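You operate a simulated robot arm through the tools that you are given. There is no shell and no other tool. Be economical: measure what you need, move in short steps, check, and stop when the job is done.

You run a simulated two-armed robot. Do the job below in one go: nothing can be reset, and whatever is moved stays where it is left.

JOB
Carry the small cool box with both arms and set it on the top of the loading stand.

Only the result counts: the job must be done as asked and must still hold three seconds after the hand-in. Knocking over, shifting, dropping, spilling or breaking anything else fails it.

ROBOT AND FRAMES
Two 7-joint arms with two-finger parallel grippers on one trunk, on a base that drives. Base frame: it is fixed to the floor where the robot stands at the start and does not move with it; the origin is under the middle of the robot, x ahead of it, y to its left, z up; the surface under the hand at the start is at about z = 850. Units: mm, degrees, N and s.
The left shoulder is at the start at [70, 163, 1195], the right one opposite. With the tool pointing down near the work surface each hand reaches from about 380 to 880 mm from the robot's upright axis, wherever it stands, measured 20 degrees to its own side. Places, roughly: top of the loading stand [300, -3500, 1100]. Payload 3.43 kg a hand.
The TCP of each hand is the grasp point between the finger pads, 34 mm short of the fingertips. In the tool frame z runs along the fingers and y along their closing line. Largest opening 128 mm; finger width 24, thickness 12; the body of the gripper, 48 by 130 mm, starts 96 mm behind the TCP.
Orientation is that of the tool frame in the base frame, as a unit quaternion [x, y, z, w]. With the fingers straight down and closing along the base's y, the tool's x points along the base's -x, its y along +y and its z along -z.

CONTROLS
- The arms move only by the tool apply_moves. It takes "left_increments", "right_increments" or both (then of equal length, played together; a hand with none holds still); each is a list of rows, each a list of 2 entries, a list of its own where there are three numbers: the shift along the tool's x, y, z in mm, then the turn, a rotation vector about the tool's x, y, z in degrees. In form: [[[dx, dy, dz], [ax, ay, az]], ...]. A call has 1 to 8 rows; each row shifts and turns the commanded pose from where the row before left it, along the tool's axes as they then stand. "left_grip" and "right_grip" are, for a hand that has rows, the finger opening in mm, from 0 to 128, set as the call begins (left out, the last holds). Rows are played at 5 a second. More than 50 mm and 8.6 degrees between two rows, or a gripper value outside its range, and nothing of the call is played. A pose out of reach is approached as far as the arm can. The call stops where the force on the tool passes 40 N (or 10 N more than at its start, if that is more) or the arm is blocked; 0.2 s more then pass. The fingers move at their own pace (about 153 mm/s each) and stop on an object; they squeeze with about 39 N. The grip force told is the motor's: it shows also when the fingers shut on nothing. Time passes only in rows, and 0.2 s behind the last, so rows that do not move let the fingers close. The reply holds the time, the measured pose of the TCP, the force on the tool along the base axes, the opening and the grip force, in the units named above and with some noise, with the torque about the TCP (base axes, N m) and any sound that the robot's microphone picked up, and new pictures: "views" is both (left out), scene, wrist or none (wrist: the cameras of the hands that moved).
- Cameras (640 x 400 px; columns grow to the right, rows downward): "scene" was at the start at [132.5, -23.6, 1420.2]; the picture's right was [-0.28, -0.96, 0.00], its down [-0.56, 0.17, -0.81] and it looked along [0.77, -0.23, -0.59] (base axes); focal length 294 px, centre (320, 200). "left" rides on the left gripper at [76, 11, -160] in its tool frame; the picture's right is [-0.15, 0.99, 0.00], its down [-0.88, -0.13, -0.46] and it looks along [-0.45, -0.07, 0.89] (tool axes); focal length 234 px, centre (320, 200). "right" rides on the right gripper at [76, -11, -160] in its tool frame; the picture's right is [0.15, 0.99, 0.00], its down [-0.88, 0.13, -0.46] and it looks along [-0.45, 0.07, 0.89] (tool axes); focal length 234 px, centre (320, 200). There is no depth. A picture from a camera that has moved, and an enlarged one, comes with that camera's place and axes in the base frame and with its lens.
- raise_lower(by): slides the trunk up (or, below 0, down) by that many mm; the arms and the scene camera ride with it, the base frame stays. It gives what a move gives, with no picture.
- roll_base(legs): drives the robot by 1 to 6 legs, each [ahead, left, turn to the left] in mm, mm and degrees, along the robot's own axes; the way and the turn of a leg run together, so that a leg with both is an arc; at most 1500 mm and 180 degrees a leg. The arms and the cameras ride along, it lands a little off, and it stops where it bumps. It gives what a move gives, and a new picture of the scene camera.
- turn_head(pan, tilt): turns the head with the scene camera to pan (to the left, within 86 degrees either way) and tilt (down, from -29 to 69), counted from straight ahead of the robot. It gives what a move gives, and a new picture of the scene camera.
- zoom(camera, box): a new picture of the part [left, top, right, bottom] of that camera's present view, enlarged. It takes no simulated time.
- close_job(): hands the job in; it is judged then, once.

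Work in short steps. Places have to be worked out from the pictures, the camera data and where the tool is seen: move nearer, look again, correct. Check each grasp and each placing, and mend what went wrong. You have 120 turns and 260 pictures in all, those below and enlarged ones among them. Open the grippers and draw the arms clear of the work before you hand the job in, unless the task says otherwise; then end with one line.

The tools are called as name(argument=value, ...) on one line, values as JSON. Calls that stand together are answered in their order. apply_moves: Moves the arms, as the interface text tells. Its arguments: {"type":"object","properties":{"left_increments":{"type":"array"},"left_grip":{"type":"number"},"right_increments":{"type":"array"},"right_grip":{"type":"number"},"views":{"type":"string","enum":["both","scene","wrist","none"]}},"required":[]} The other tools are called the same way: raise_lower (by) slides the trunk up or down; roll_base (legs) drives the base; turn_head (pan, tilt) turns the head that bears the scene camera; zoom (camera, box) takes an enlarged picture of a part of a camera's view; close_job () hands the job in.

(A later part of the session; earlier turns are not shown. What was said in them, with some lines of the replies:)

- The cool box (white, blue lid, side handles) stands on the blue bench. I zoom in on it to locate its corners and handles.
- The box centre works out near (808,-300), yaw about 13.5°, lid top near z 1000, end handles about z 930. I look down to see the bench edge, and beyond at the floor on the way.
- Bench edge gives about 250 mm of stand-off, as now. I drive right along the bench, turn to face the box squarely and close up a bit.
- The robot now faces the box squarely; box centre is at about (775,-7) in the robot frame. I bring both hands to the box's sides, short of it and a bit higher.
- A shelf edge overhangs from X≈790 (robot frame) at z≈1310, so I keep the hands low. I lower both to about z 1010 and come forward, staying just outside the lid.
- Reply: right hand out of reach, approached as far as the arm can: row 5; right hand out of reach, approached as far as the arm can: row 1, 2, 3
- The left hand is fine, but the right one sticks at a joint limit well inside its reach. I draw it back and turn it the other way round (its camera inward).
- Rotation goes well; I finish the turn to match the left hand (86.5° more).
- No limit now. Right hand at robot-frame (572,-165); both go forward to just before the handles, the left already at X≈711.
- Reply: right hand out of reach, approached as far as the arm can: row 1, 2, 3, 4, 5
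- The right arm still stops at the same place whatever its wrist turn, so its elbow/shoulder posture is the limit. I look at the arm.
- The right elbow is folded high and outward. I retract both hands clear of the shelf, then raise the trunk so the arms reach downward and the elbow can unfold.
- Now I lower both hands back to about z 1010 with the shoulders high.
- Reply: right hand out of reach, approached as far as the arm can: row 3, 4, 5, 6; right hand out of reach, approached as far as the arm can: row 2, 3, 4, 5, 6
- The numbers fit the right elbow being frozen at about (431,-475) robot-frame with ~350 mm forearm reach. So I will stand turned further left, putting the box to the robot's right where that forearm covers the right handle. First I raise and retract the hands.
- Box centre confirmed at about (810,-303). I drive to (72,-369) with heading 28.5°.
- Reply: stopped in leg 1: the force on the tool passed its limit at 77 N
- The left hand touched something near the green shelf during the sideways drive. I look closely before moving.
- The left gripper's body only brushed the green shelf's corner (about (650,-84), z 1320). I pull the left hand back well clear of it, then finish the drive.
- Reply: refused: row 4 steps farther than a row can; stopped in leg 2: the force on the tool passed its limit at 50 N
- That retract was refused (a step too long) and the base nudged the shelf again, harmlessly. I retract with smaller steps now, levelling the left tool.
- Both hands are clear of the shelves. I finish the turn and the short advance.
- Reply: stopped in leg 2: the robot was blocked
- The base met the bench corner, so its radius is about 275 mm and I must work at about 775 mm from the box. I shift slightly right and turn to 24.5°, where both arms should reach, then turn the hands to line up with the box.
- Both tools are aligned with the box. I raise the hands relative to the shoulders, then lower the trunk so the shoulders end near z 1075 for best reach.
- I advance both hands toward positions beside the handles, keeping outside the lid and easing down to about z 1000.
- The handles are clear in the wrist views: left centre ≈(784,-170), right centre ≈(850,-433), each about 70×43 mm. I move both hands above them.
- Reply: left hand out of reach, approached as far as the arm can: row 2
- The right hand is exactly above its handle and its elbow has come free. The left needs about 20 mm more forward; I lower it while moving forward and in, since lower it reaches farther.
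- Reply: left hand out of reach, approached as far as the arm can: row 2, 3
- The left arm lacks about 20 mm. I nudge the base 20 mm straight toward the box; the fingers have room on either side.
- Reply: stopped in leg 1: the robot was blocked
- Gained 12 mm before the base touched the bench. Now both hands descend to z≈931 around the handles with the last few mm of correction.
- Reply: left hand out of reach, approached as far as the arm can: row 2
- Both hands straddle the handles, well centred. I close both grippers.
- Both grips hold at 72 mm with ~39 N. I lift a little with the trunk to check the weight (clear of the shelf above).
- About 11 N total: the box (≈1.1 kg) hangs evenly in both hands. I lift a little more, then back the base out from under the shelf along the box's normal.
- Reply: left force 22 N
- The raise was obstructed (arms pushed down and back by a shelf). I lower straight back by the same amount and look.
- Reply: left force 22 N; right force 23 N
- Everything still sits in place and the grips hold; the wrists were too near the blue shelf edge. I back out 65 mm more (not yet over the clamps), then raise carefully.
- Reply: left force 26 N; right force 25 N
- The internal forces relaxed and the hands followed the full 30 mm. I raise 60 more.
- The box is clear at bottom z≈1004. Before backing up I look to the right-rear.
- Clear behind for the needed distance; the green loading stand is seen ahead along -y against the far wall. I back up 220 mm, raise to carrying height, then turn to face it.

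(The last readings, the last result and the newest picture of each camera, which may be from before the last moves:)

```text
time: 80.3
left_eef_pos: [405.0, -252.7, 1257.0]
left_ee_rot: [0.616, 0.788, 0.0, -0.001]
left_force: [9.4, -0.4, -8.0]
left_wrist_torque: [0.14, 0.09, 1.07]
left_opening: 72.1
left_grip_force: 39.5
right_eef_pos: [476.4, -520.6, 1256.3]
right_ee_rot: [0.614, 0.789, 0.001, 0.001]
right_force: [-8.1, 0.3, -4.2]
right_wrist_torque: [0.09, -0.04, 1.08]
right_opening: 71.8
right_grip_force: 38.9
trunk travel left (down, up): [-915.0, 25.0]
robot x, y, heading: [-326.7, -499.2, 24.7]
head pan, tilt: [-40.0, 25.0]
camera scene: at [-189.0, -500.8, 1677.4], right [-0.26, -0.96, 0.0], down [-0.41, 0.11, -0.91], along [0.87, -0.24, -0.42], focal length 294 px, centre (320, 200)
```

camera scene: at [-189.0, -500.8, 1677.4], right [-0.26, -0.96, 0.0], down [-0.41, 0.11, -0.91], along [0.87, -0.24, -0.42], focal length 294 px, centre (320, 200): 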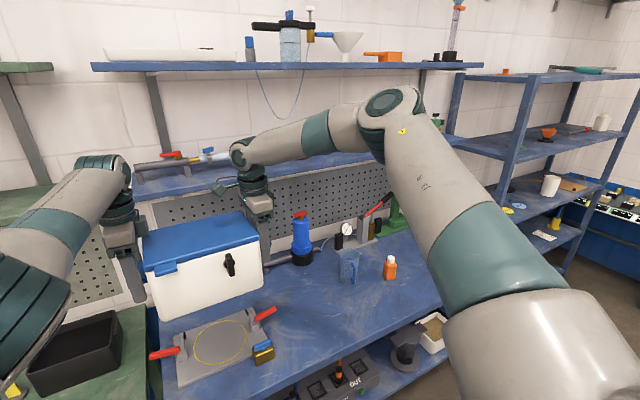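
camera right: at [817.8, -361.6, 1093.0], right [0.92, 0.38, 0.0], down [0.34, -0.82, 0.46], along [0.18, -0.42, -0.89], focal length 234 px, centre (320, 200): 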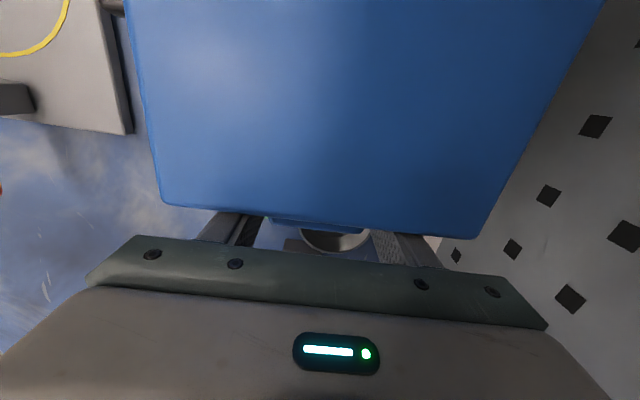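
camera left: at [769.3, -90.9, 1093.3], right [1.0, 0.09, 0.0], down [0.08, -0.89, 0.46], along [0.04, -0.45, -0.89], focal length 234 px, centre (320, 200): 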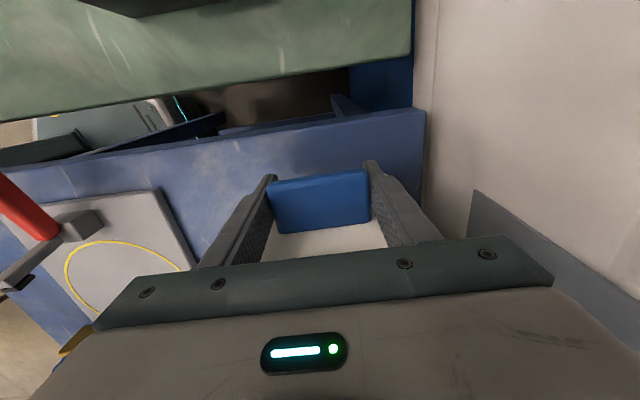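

Box is securely held. I turn right to face -y.

roll_base(legs=[[0, 0, -57], [0, 0, -57.5]])

turn_head(pan=15, tilt=20)

```text
time: 85.8
left_eef_pos: [-438.4, -1261.0, 1257.1]
left_ee_rot: [0.993, -0.115, 0.001, -0.001]
left_force: [-1.7, -6.5, -3.6]
left_wrist_torque: [-0.27, 0.24, 0.81]
left_opening: 72.2
left_grip_force: 39.2
right_eef_pos: [-707.7, -1202.0, 1256.2]
right_ee_rot: [0.994, -0.113, -0.001, 0.0]
right_force: [2.2, 4.7, -6.4]
right_wrist_torque: [0.32, 0.0, 0.91]
right_opening: 71.9
right_grip_force: 39.4
trunk travel left (down, up): [-915.0, 25.0]
robot x, y, heading: [-327.1, -499.4, -92.5]
head pan, tilt: [-40.0, 25.0]
camera scene: at [-390.5, -618.3, 1677.4], right [-0.74, 0.68, 0.0], down [0.29, 0.31, -0.91], along [-0.61, -0.67, -0.42], focal length 294 px, centre (320, 200)
```

scene: 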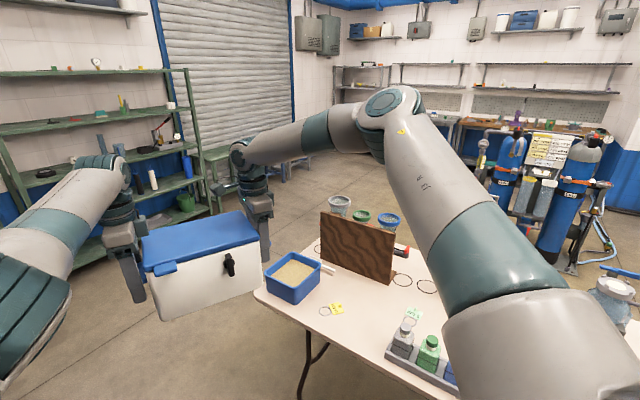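

```text
time: 87.1
left_eef_pos: [-440.3, -1260.8, 1256.8]
left_ee_rot: [0.993, -0.115, 0.0, -0.001]
left_force: [-2.2, -2.3, -6.4]
left_wrist_torque: [0.23, -0.16, 0.4]
left_opening: 71.9
left_grip_force: 39.3
right_eef_pos: [-709.2, -1201.0, 1255.5]
right_ee_rot: [0.993, -0.114, 0.0, -0.001]
right_force: [2.7, 1.7, -6.0]
right_wrist_torque: [-0.28, 0.06, 0.35]
right_opening: 72.2
right_grip_force: 39.1
trunk travel left (down, up): [-915.0, 25.0]
robot x, y, heading: [-323.2, -502.0, -92.6]
head pan, tilt: [15.0, 20.0]
camera scene: at [-308.9, -641.2, 1685.5], right [-0.98, -0.21, 0.0], down [-0.07, 0.34, -0.94], along [0.2, -0.92, -0.34], focal length 294 px, centre (320, 200)
```

scene: 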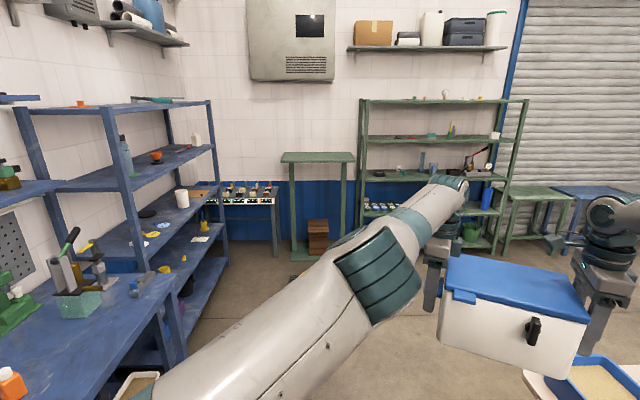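

Facing nearly -y with the table well to the right. I straighten to -79° (squares the box with the stand) and drive part of the way.

roll_base(legs=[[0, 0, 13.6], [900, 40, 0]])

turn_head(pan=25, tilt=25)

```text
time: 92.7
left_eef_pos: [-68.1, -2150.3, 1256.0]
left_ee_rot: [1.0, -0.005, 0.001, 0.0]
left_force: [-1.7, -8.0, -5.5]
left_wrist_torque: [-0.02, 0.1, 1.19]
left_opening: 72.1
left_grip_force: 38.8
right_eef_pos: [-342.5, -2152.8, 1255.8]
right_ee_rot: [1.0, -0.003, 0.0, 0.0]
right_force: [1.4, 8.3, -5.6]
right_wrist_torque: [-0.03, 0.02, 1.25]
right_opening: 72.2
right_grip_force: 39.0
trunk travel left (down, up): [-915.0, 25.0]
robot x, y, heading: [-124.6, -1386.6, -80.0]
head pan, tilt: [15.0, 20.0]
camera scene: at [-76.7, -1516.6, 1685.7], right [-0.91, -0.42, 0.0], down [-0.14, 0.31, -0.94], along [0.4, -0.85, -0.34], focal length 294 px, centre (320, 200)
```

scene: 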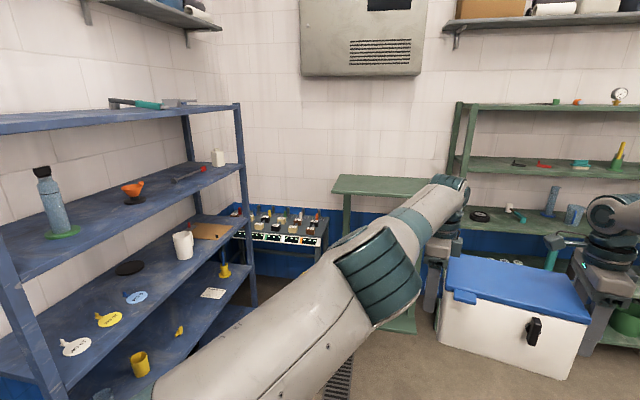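

```text
time: 93.4
left_eef_pos: [-67.8, -2152.3, 1255.1]
left_ee_rot: [1.0, -0.003, 0.002, -0.001]
left_force: [-1.1, -1.9, -5.5]
left_wrist_torque: [0.24, -0.09, 0.29]
left_opening: 72.0
left_grip_force: 38.9
right_eef_pos: [-343.1, -2152.7, 1254.5]
right_ee_rot: [1.0, -0.002, 0.0, 0.001]
right_force: [1.7, 1.5, -6.0]
right_wrist_torque: [-0.29, 0.06, 0.17]
right_opening: 72.0
right_grip_force: 39.2
trunk travel left (down, up): [-915.0, 25.0]
robot x, y, heading: [-123.8, -1383.4, -79.9]
head pan, tilt: [25.0, 25.0]
camera scene: at [-63.0, -1508.9, 1677.5], right [-0.82, -0.57, 0.0], down [-0.24, 0.35, -0.91], along [0.52, -0.74, -0.42], focal length 294 px, centre (320, 200)
```

scene: 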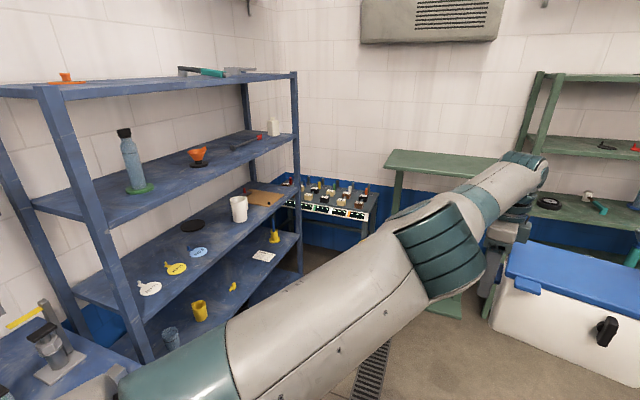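

The stand's top looks about 690×390 mm, centred near (320,-3490), yawed about 15°. I drive nearer, turn to square up, and look at it.

roll_base(legs=[[900, 75, 0], [0, 0, 16]])

turn_head(pan=-5, tilt=35)

```text
time: 99.0
left_eef_pos: [380.1, -2977.0, 1255.2]
left_ee_rot: [0.991, 0.137, 0.001, -0.001]
left_force: [1.2, -9.5, -6.1]
left_wrist_torque: [0.22, 0.18, 1.4]
left_opening: 72.1
left_grip_force: 39.3
right_eef_pos: [116.9, -3055.4, 1253.7]
right_ee_rot: [0.99, 0.138, 0.0, -0.001]
right_force: [-0.4, 9.8, -4.9]
right_wrist_torque: [-0.19, -0.18, 1.3]
right_opening: 71.9
right_grip_force: 39.3
trunk travel left (down, up): [-915.0, 25.0]
robot x, y, heading: [117.0, -2255.1, -63.5]
head pan, tilt: [25.0, 25.0]
camera scene: at [205.9, -2359.0, 1677.4], right [-0.63, -0.78, 0.0], down [-0.33, 0.27, -0.91], along [0.71, -0.57, -0.42], focal length 294 px, centre (320, 200)
```

scene: 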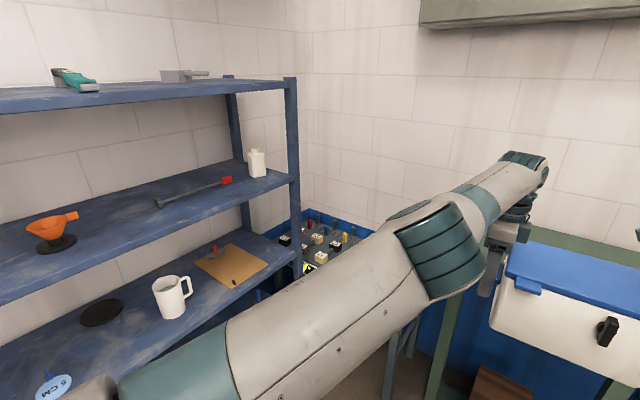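

```text
time: 100.0
left_eef_pos: [381.9, -2976.1, 1255.3]
left_ee_rot: [0.991, 0.136, 0.0, -0.001]
left_force: [-1.1, -3.1, -5.9]
left_wrist_torque: [0.35, 0.0, 0.37]
left_opening: 71.9
left_grip_force: 38.5
right_eef_pos: [116.3, -3053.4, 1255.3]
right_ee_rot: [0.99, 0.138, -0.001, 0.0]
right_force: [1.3, 2.3, -6.1]
right_wrist_torque: [-0.33, -0.05, 0.31]
right_opening: 71.9
right_grip_force: 39.0
trunk travel left (down, up): [-915.0, 25.0]
robot x, y, heading: [114.5, -2250.6, -63.6]
head pan, tilt: [-5.0, 35.0]
camera scene: at [167.8, -2381.6, 1661.7], right [-0.93, -0.36, 0.0], down [-0.21, 0.54, -0.82], along [0.3, -0.76, -0.57], focal length 294 px, centre (320, 200)
```

scene: 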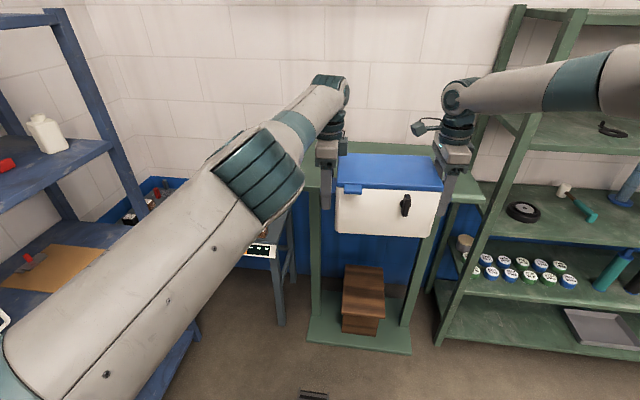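

The stand top is empty: front edge from (561,-3194) to (-58,-3364), centre ≈(305,-3485). I approach 70% of the remaining way and check clearance to the shelving post at the right.

roll_base(legs=[[290, -85, 0]])

turn_head(pan=-40, tilt=25)

```text
time: 102.1
left_eef_pos: [434.1, -3277.2, 1259.0]
left_ee_rot: [0.991, 0.136, 0.001, 0.001]
left_force: [0.3, -5.2, -6.9]
left_wrist_torque: [-0.01, -0.1, 0.83]
left_opening: 72.1
left_grip_force: 38.9
right_eef_pos: [168.8, -3354.5, 1255.6]
right_ee_rot: [0.99, 0.138, -0.001, 0.001]
right_force: [0.2, 6.4, -4.7]
right_wrist_torque: [0.05, -0.16, 0.82]
right_opening: 72.1
right_grip_force: 39.0
trunk travel left (down, up): [-915.0, 25.0]
robot x, y, heading: [167.7, -2554.5, -63.7]
head pan, tilt: [-5.0, 35.0]
camera scene: at [220.1, -2681.2, 1662.0], right [-0.93, -0.36, 0.0], down [-0.21, 0.53, -0.82], along [0.3, -0.76, -0.57], focal length 294 px, centre (320, 200)
```

scene: 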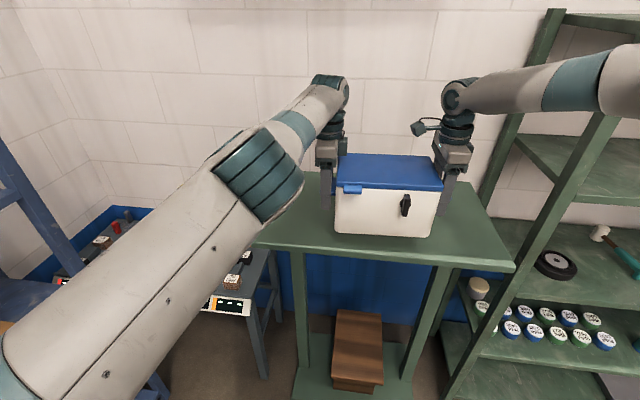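

```text
time: 103.1
left_eef_pos: [434.3, -3279.9, 1255.2]
left_ee_rot: [0.991, 0.136, 0.001, -0.001]
left_force: [-0.9, -2.4, -6.7]
left_wrist_torque: [0.33, 0.0, 0.35]
left_opening: 72.1
left_grip_force: 39.2
right_eef_pos: [169.8, -3356.4, 1254.8]
right_ee_rot: [0.99, 0.139, 0.0, -0.001]
right_force: [1.1, 2.4, -4.9]
right_wrist_torque: [-0.35, -0.04, 0.24]
right_opening: 71.9
right_grip_force: 38.8
trunk travel left (down, up): [-915.0, 25.0]
robot x, y, heading: [167.3, -2556.0, -63.9]
head pan, tilt: [-40.0, 25.0]
camera scene: at [167.1, -2692.5, 1677.3], right [-0.97, 0.24, 0.0], down [0.1, 0.41, -0.91], along [-0.21, -0.88, -0.42], focal length 294 px, centre (320, 200)
```

scene: 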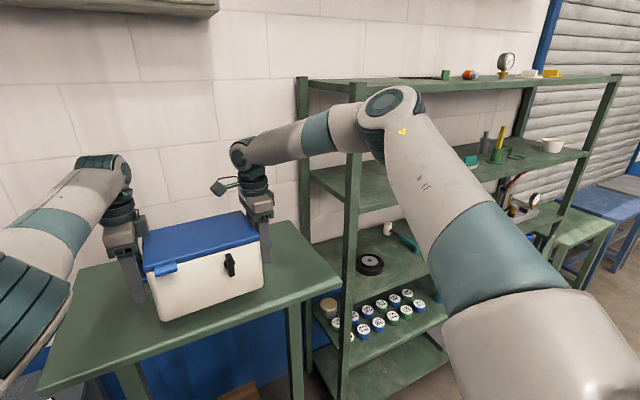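

Clearances are good. I make the final approach of about 120 mm.

roll_base(legs=[[118, -32, 0]])

turn_head(pan=-10, tilt=45)

```text
time: 104.3
left_eef_pos: [455.9, -3394.5, 1259.8]
left_ee_rot: [0.991, 0.136, 0.002, 0.002]
left_force: [-0.9, -5.0, -6.4]
left_wrist_torque: [0.16, -0.09, 0.59]
left_opening: 72.1
left_grip_force: 39.3
right_eef_pos: [191.4, -3471.7, 1257.3]
right_ee_rot: [0.99, 0.139, -0.001, 0.001]
right_force: [1.4, 5.2, -4.0]
right_wrist_torque: [-0.13, -0.15, 0.61]
right_opening: 72.0
right_grip_force: 39.2
trunk travel left (down, up): [-915.0, 25.0]
robot x, y, heading: [190.3, -2674.9, -63.8]
head pan, tilt: [-40.0, 25.0]
camera scene: at [188.3, -2805.3, 1678.0], right [-0.97, 0.24, 0.0], down [0.1, 0.41, -0.91], along [-0.22, -0.88, -0.42], focal length 294 px, centre (320, 200)
```

scene: 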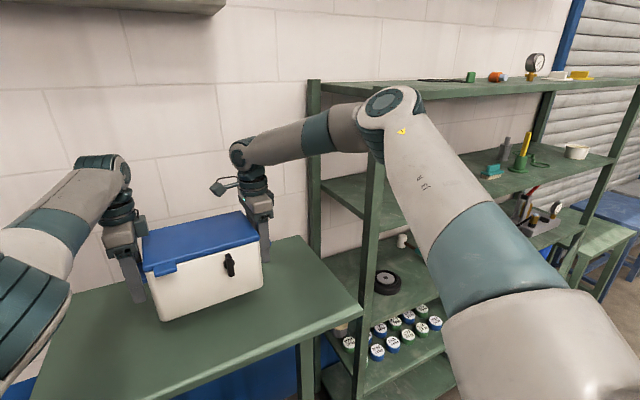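

```text
time: 105.3
left_eef_pos: [456.5, -3399.7, 1255.5]
left_ee_rot: [0.991, 0.137, 0.0, -0.001]
left_force: [-1.6, -3.7, -5.7]
left_wrist_torque: [0.32, 0.0, 0.38]
left_opening: 72.2
left_grip_force: 38.9
right_eef_pos: [192.0, -3476.5, 1254.4]
right_ee_rot: [0.99, 0.139, 0.0, -0.001]
right_force: [1.2, 1.8, -4.8]
right_wrist_torque: [-0.29, 0.0, 0.15]
right_opening: 72.0
right_grip_force: 38.9
trunk travel left (down, up): [-915.0, 25.0]
robot x, y, heading: [193.5, -2673.0, -64.1]
head pan, tilt: [-10.0, 45.0]
camera scene: at [234.6, -2801.1, 1646.7], right [-0.96, -0.28, 0.0], down [-0.2, 0.68, -0.71], along [0.2, -0.68, -0.71], focal length 294 px, centre (320, 200)
```

scene: 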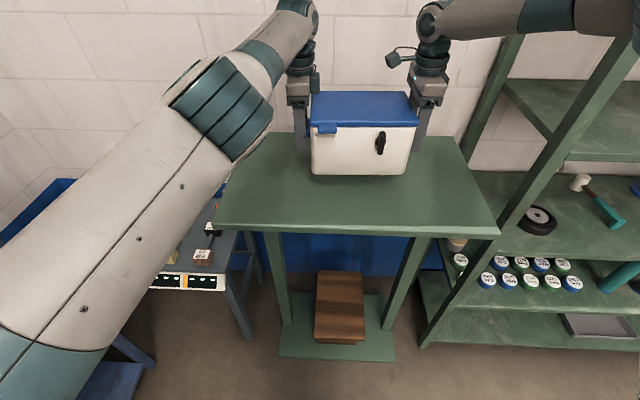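

The box is centred over the stand (≈(324,-3438) vs stand centre ≈(330,-3445)). Its bottom is about 73 mm above; I lower 55 mm, then in small steps.

raise_lower(by=-55)

zoom(camera="scene", box=[200, 60, 520, 260])

```text
time: 106.2
left_eef_pos: [456.9, -3396.6, 1202.5]
left_ee_rot: [0.991, 0.137, 0.0, 0.0]
left_force: [-1.1, -4.3, -5.9]
left_wrist_torque: [0.19, 0.06, 0.62]
left_opening: 72.1
left_grip_force: 38.6
right_eef_pos: [191.5, -3473.8, 1200.6]
right_ee_rot: [0.99, 0.138, 0.0, 0.0]
right_force: [-0.1, 2.9, -5.6]
right_wrist_torque: [-0.25, -0.24, 0.33]
right_opening: 71.9
right_grip_force: 38.7
trunk travel left (down, up): [-860.0, 80.0]
robot x, y, heading: [191.8, -2672.1, -64.2]
head pan, tilt: [-10.0, 45.0]
```

```text
2.00 times, centred on (360, 160) of scene
camera zoom: at [234.1, -2797.7, 1592.1], right [-0.96, -0.28, 0.0], down [-0.2, 0.68, -0.71], along [0.2, -0.68, -0.71], focal length 587 px, centre (240, 280)
```

zoom: 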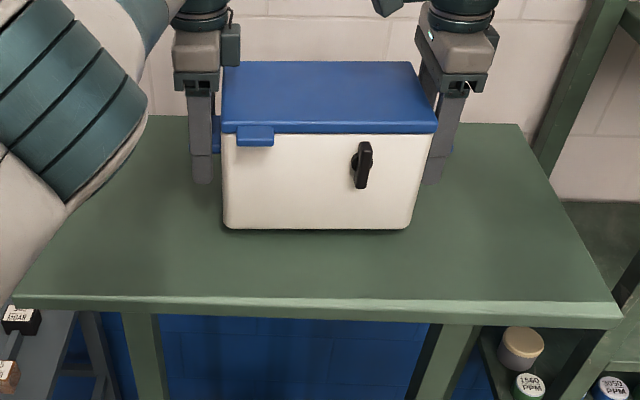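

Close above the top now. I step down watching the vertical force.

raise_lower(by=-12)

raise_lower(by=-5)

```text
time: 106.8
left_eef_pos: [457.5, -3398.6, 1188.9]
left_ee_rot: [0.991, 0.136, 0.001, -0.001]
left_force: [-0.7, -4.6, -6.7]
left_wrist_torque: [0.16, -0.05, 0.79]
left_opening: 71.9
left_grip_force: 39.4
right_eef_pos: [192.4, -3474.6, 1187.9]
right_ee_rot: [0.99, 0.138, 0.0, -0.001]
right_force: [0.7, 3.9, -4.5]
right_wrist_torque: [-0.1, -0.25, 0.43]
right_opening: 71.9
right_grip_force: 39.4
trunk travel left (down, up): [-848.0, 92.0]
robot x, y, heading: [188.0, -2675.5, -63.9]
head pan, tilt: [-10.0, 45.0]
```

```text
time: 107.4
left_eef_pos: [456.7, -3398.3, 1184.3]
left_ee_rot: [0.991, 0.136, 0.001, -0.001]
left_force: [-0.9, -6.1, -5.8]
left_wrist_torque: [-0.17, -0.09, 1.03]
left_opening: 72.2
left_grip_force: 39.4
right_eef_pos: [192.8, -3473.5, 1182.9]
right_ee_rot: [0.99, 0.139, 0.0, 0.0]
right_force: [0.4, 5.2, -2.2]
right_wrist_torque: [-0.13, 0.02, 0.5]
right_opening: 71.8
right_grip_force: 38.7
trunk travel left (down, up): [-843.0, 97.0]
robot x, y, heading: [190.4, -2673.8, -63.8]
head pan, tilt: [-10.0, 45.0]
```

The load is starting to ease (right −2 N). Two more small steps down.

raise_lower(by=-2)

raise_lower(by=-2)

```text
time: 107.9
left_eef_pos: [456.4, -3397.2, 1185.1]
left_ee_rot: [0.991, 0.136, 0.002, 0.001]
left_force: [1.6, -11.1, 4.3]
left_wrist_torque: [0.34, 0.49, 1.61]
left_opening: 71.9
left_grip_force: 38.7
right_eef_pos: [191.6, -3474.5, 1184.7]
right_ee_rot: [0.99, 0.138, -0.001, 0.001]
right_force: [-0.3, 3.5, 9.3]
right_wrist_torque: [0.48, 0.89, 1.05]
right_opening: 71.9
right_grip_force: 39.1
trunk travel left (down, up): [-841.0, 99.0]
robot x, y, heading: [192.5, -2675.4, -63.8]
head pan, tilt: [-10.0, 45.0]
```

```text
time: 108.4
left_eef_pos: [456.5, -3394.9, 1185.4]
left_ee_rot: [0.991, 0.136, 0.001, 0.002]
left_force: [2.2, -15.5, 16.2]
left_wrist_torque: [0.44, 0.42, 1.1]
left_opening: 72.3
left_grip_force: 39.2
right_eef_pos: [192.0, -3473.9, 1182.5]
right_ee_rot: [0.991, 0.137, 0.001, 0.002]
right_force: [-1.5, -2.6, 21.2]
right_wrist_torque: [0.31, 0.17, 1.26]
right_opening: 71.8
right_grip_force: 38.7
trunk travel left (down, up): [-839.0, 101.0]
robot x, y, heading: [187.4, -2677.0, -63.7]
head pan, tilt: [-10.0, 45.0]
```

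The box rests firmly on the stand. I relieve the pressing by 2.5 mm and open both grippers.

raise_lower(by=2.5)

apply_moves(left_increments=[[[0, 0, 0], [0, 0, 0]], [[0, 0, 0], [0, 0, 0]], [[0, 0, 0], [0, 0, 0]]], right_increments=[[[0, 0, 0], [0, 0, 0]], [[0, 0, 0], [0, 0, 0]], [[0, 0, 0], [0, 0, 0]]], left_grip=124, right_grip=124)

```text
time: 108.9
left_eef_pos: [456.8, -3395.9, 1183.4]
left_ee_rot: [0.991, 0.136, 0.001, 0.001]
left_force: [3.6, -10.9, 9.2]
left_wrist_torque: [-0.97, -0.26, 0.6]
left_opening: 72.1
left_grip_force: 38.6
right_eef_pos: [191.0, -3473.9, 1184.1]
right_ee_rot: [0.99, 0.138, 0.0, 0.001]
right_force: [0.5, -1.4, 12.5]
right_wrist_torque: [-0.71, -0.46, 0.82]
right_opening: 72.1
right_grip_force: 39.4
trunk travel left (down, up): [-842.0, 98.0]
robot x, y, heading: [193.9, -2674.0, -63.8]
head pan, tilt: [-10.0, 45.0]
```

```text
time: 109.7
left_eef_pos: [455.4, -3396.3, 1183.5]
left_ee_rot: [0.991, 0.136, 0.001, -0.001]
left_force: [0.5, -0.3, 0.6]
left_wrist_torque: [-0.01, 0.03, 0.01]
left_opening: 124.0
left_grip_force: 0.1
right_eef_pos: [191.8, -3474.0, 1183.3]
right_ee_rot: [0.99, 0.14, -0.001, 0.0]
right_force: [-0.5, -1.1, -0.3]
right_wrist_torque: [0.03, 0.01, 0.0]
right_opening: 124.0
right_grip_force: 0.0
trunk travel left (down, up): [-842.0, 98.0]
robot x, y, heading: [190.8, -2674.8, -63.7]
head pan, tilt: [-10.0, 45.0]
camera scene: at [233.9, -2797.2, 1573.5], right [-0.96, -0.28, 0.0], down [-0.2, 0.68, -0.71], along [0.2, -0.68, -0.71], focal length 294 px, centre (320, 200)
camera right: at [262.7, -3441.9, 1342.8], right [0.41, -0.91, 0.0], down [-0.81, -0.37, 0.46], along [-0.42, -0.19, -0.89], focal length 234 px, centre (320, 200)
camera left: at [531.1, -3386.3, 1343.5], right [0.13, -0.99, 0.0], down [-0.88, -0.11, 0.45], along [-0.45, -0.06, -0.89], focal length 234 px, centre (320, 200)
```

scene: 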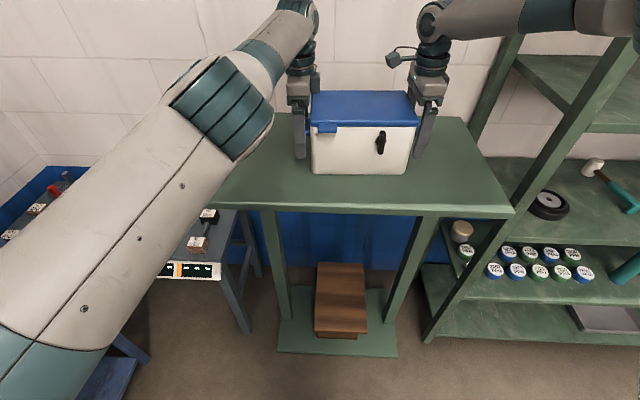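
right: 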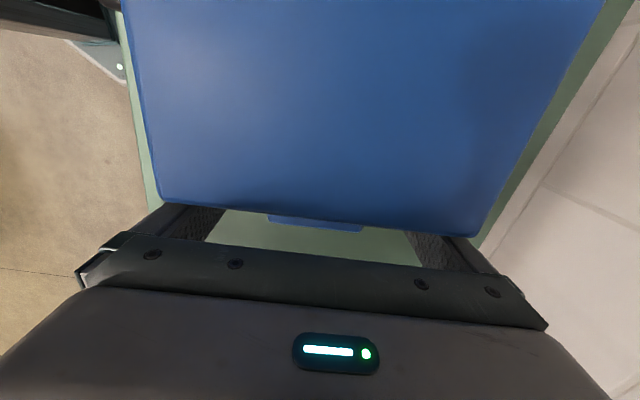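
left: 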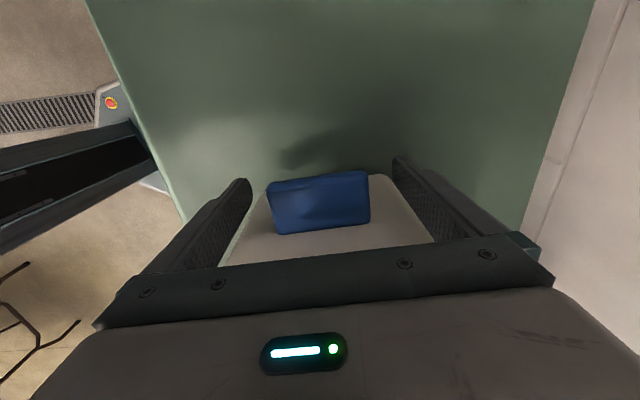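

Released cleanly with no force left. I raise the trunk straight up out of the handles, then back away along the box's normal.

raise_lower(by=95)

roll_base(legs=[[-344, 66, 0]])

zoom(camera="scene", box=[220, 60, 540, 260])

```text
time: 111.0
left_eef_pos: [456.5, -3397.9, 1278.4]
left_ee_rot: [0.991, 0.137, 0.001, -0.001]
left_force: [-0.1, -0.2, 0.5]
left_wrist_torque: [0.02, 0.0, 0.0]
left_opening: 124.1
left_grip_force: 0.0
right_eef_pos: [191.8, -3473.7, 1278.3]
right_ee_rot: [0.99, 0.138, -0.001, 0.0]
right_force: [0.0, 0.6, -0.1]
right_wrist_torque: [0.01, 0.01, 0.0]
right_opening: 124.1
right_grip_force: 0.1
trunk travel left (down, up): [-937.0, 3.0]
robot x, y, heading: [190.7, -2671.8, -63.8]
head pan, tilt: [-10.0, 45.0]
```

```text
time: 113.3
left_eef_pos: [361.7, -3053.9, 1278.3]
left_ee_rot: [0.991, 0.137, 0.0, -0.001]
left_force: [-0.4, -1.2, -0.2]
left_wrist_torque: [0.03, 0.01, 0.03]
left_opening: 123.9
left_grip_force: 0.1
right_eef_pos: [97.7, -3131.4, 1275.8]
right_ee_rot: [0.99, 0.139, -0.002, -0.001]
right_force: [-0.2, -0.2, -0.2]
right_wrist_torque: [0.04, 0.03, 0.02]
right_opening: 124.1
right_grip_force: 0.0
trunk travel left (down, up): [-937.0, 3.0]
robot x, y, heading: [95.7, -2330.0, -63.7]
head pan, tilt: [-10.0, 45.0]
camera scene: at [138.9, -2455.8, 1668.2], right [-0.96, -0.28, 0.0], down [-0.2, 0.68, -0.71], along [0.2, -0.68, -0.71], focal length 294 px, centre (320, 200)
```

scene: 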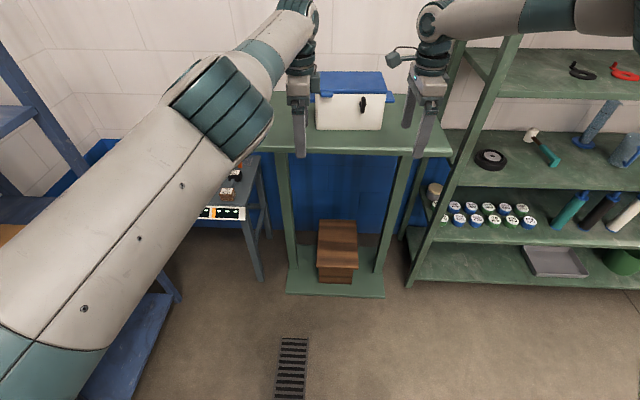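

```text
2.00 times, centred on (380, 160) of scene
camera zoom: at [138.9, -2455.8, 1668.2], right [-0.96, -0.28, 0.0], down [-0.2, 0.68, -0.71], along [0.2, -0.68, -0.71], focal length 587 px, centre (200, 280)
```

zoom: 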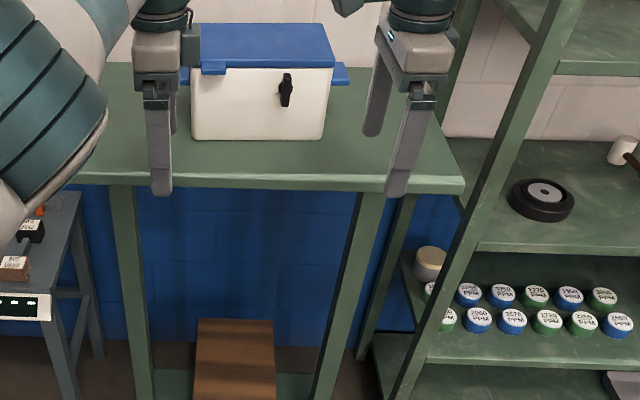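

The box stands upright and alone in the middle of the stand's top, with both hands open and clear. I hand the job in.

close_job()

```text
The job is handed in.
```

The small cool box was carried with both arms and set upright near the middle of the loading stand's top; both grippers are open and drawn clear. On the way the left gripper touched the green wall shelf twice, the base touched the benches twice, and an arm pressed a shelf once, but I saw nothing shifted in the pictures.
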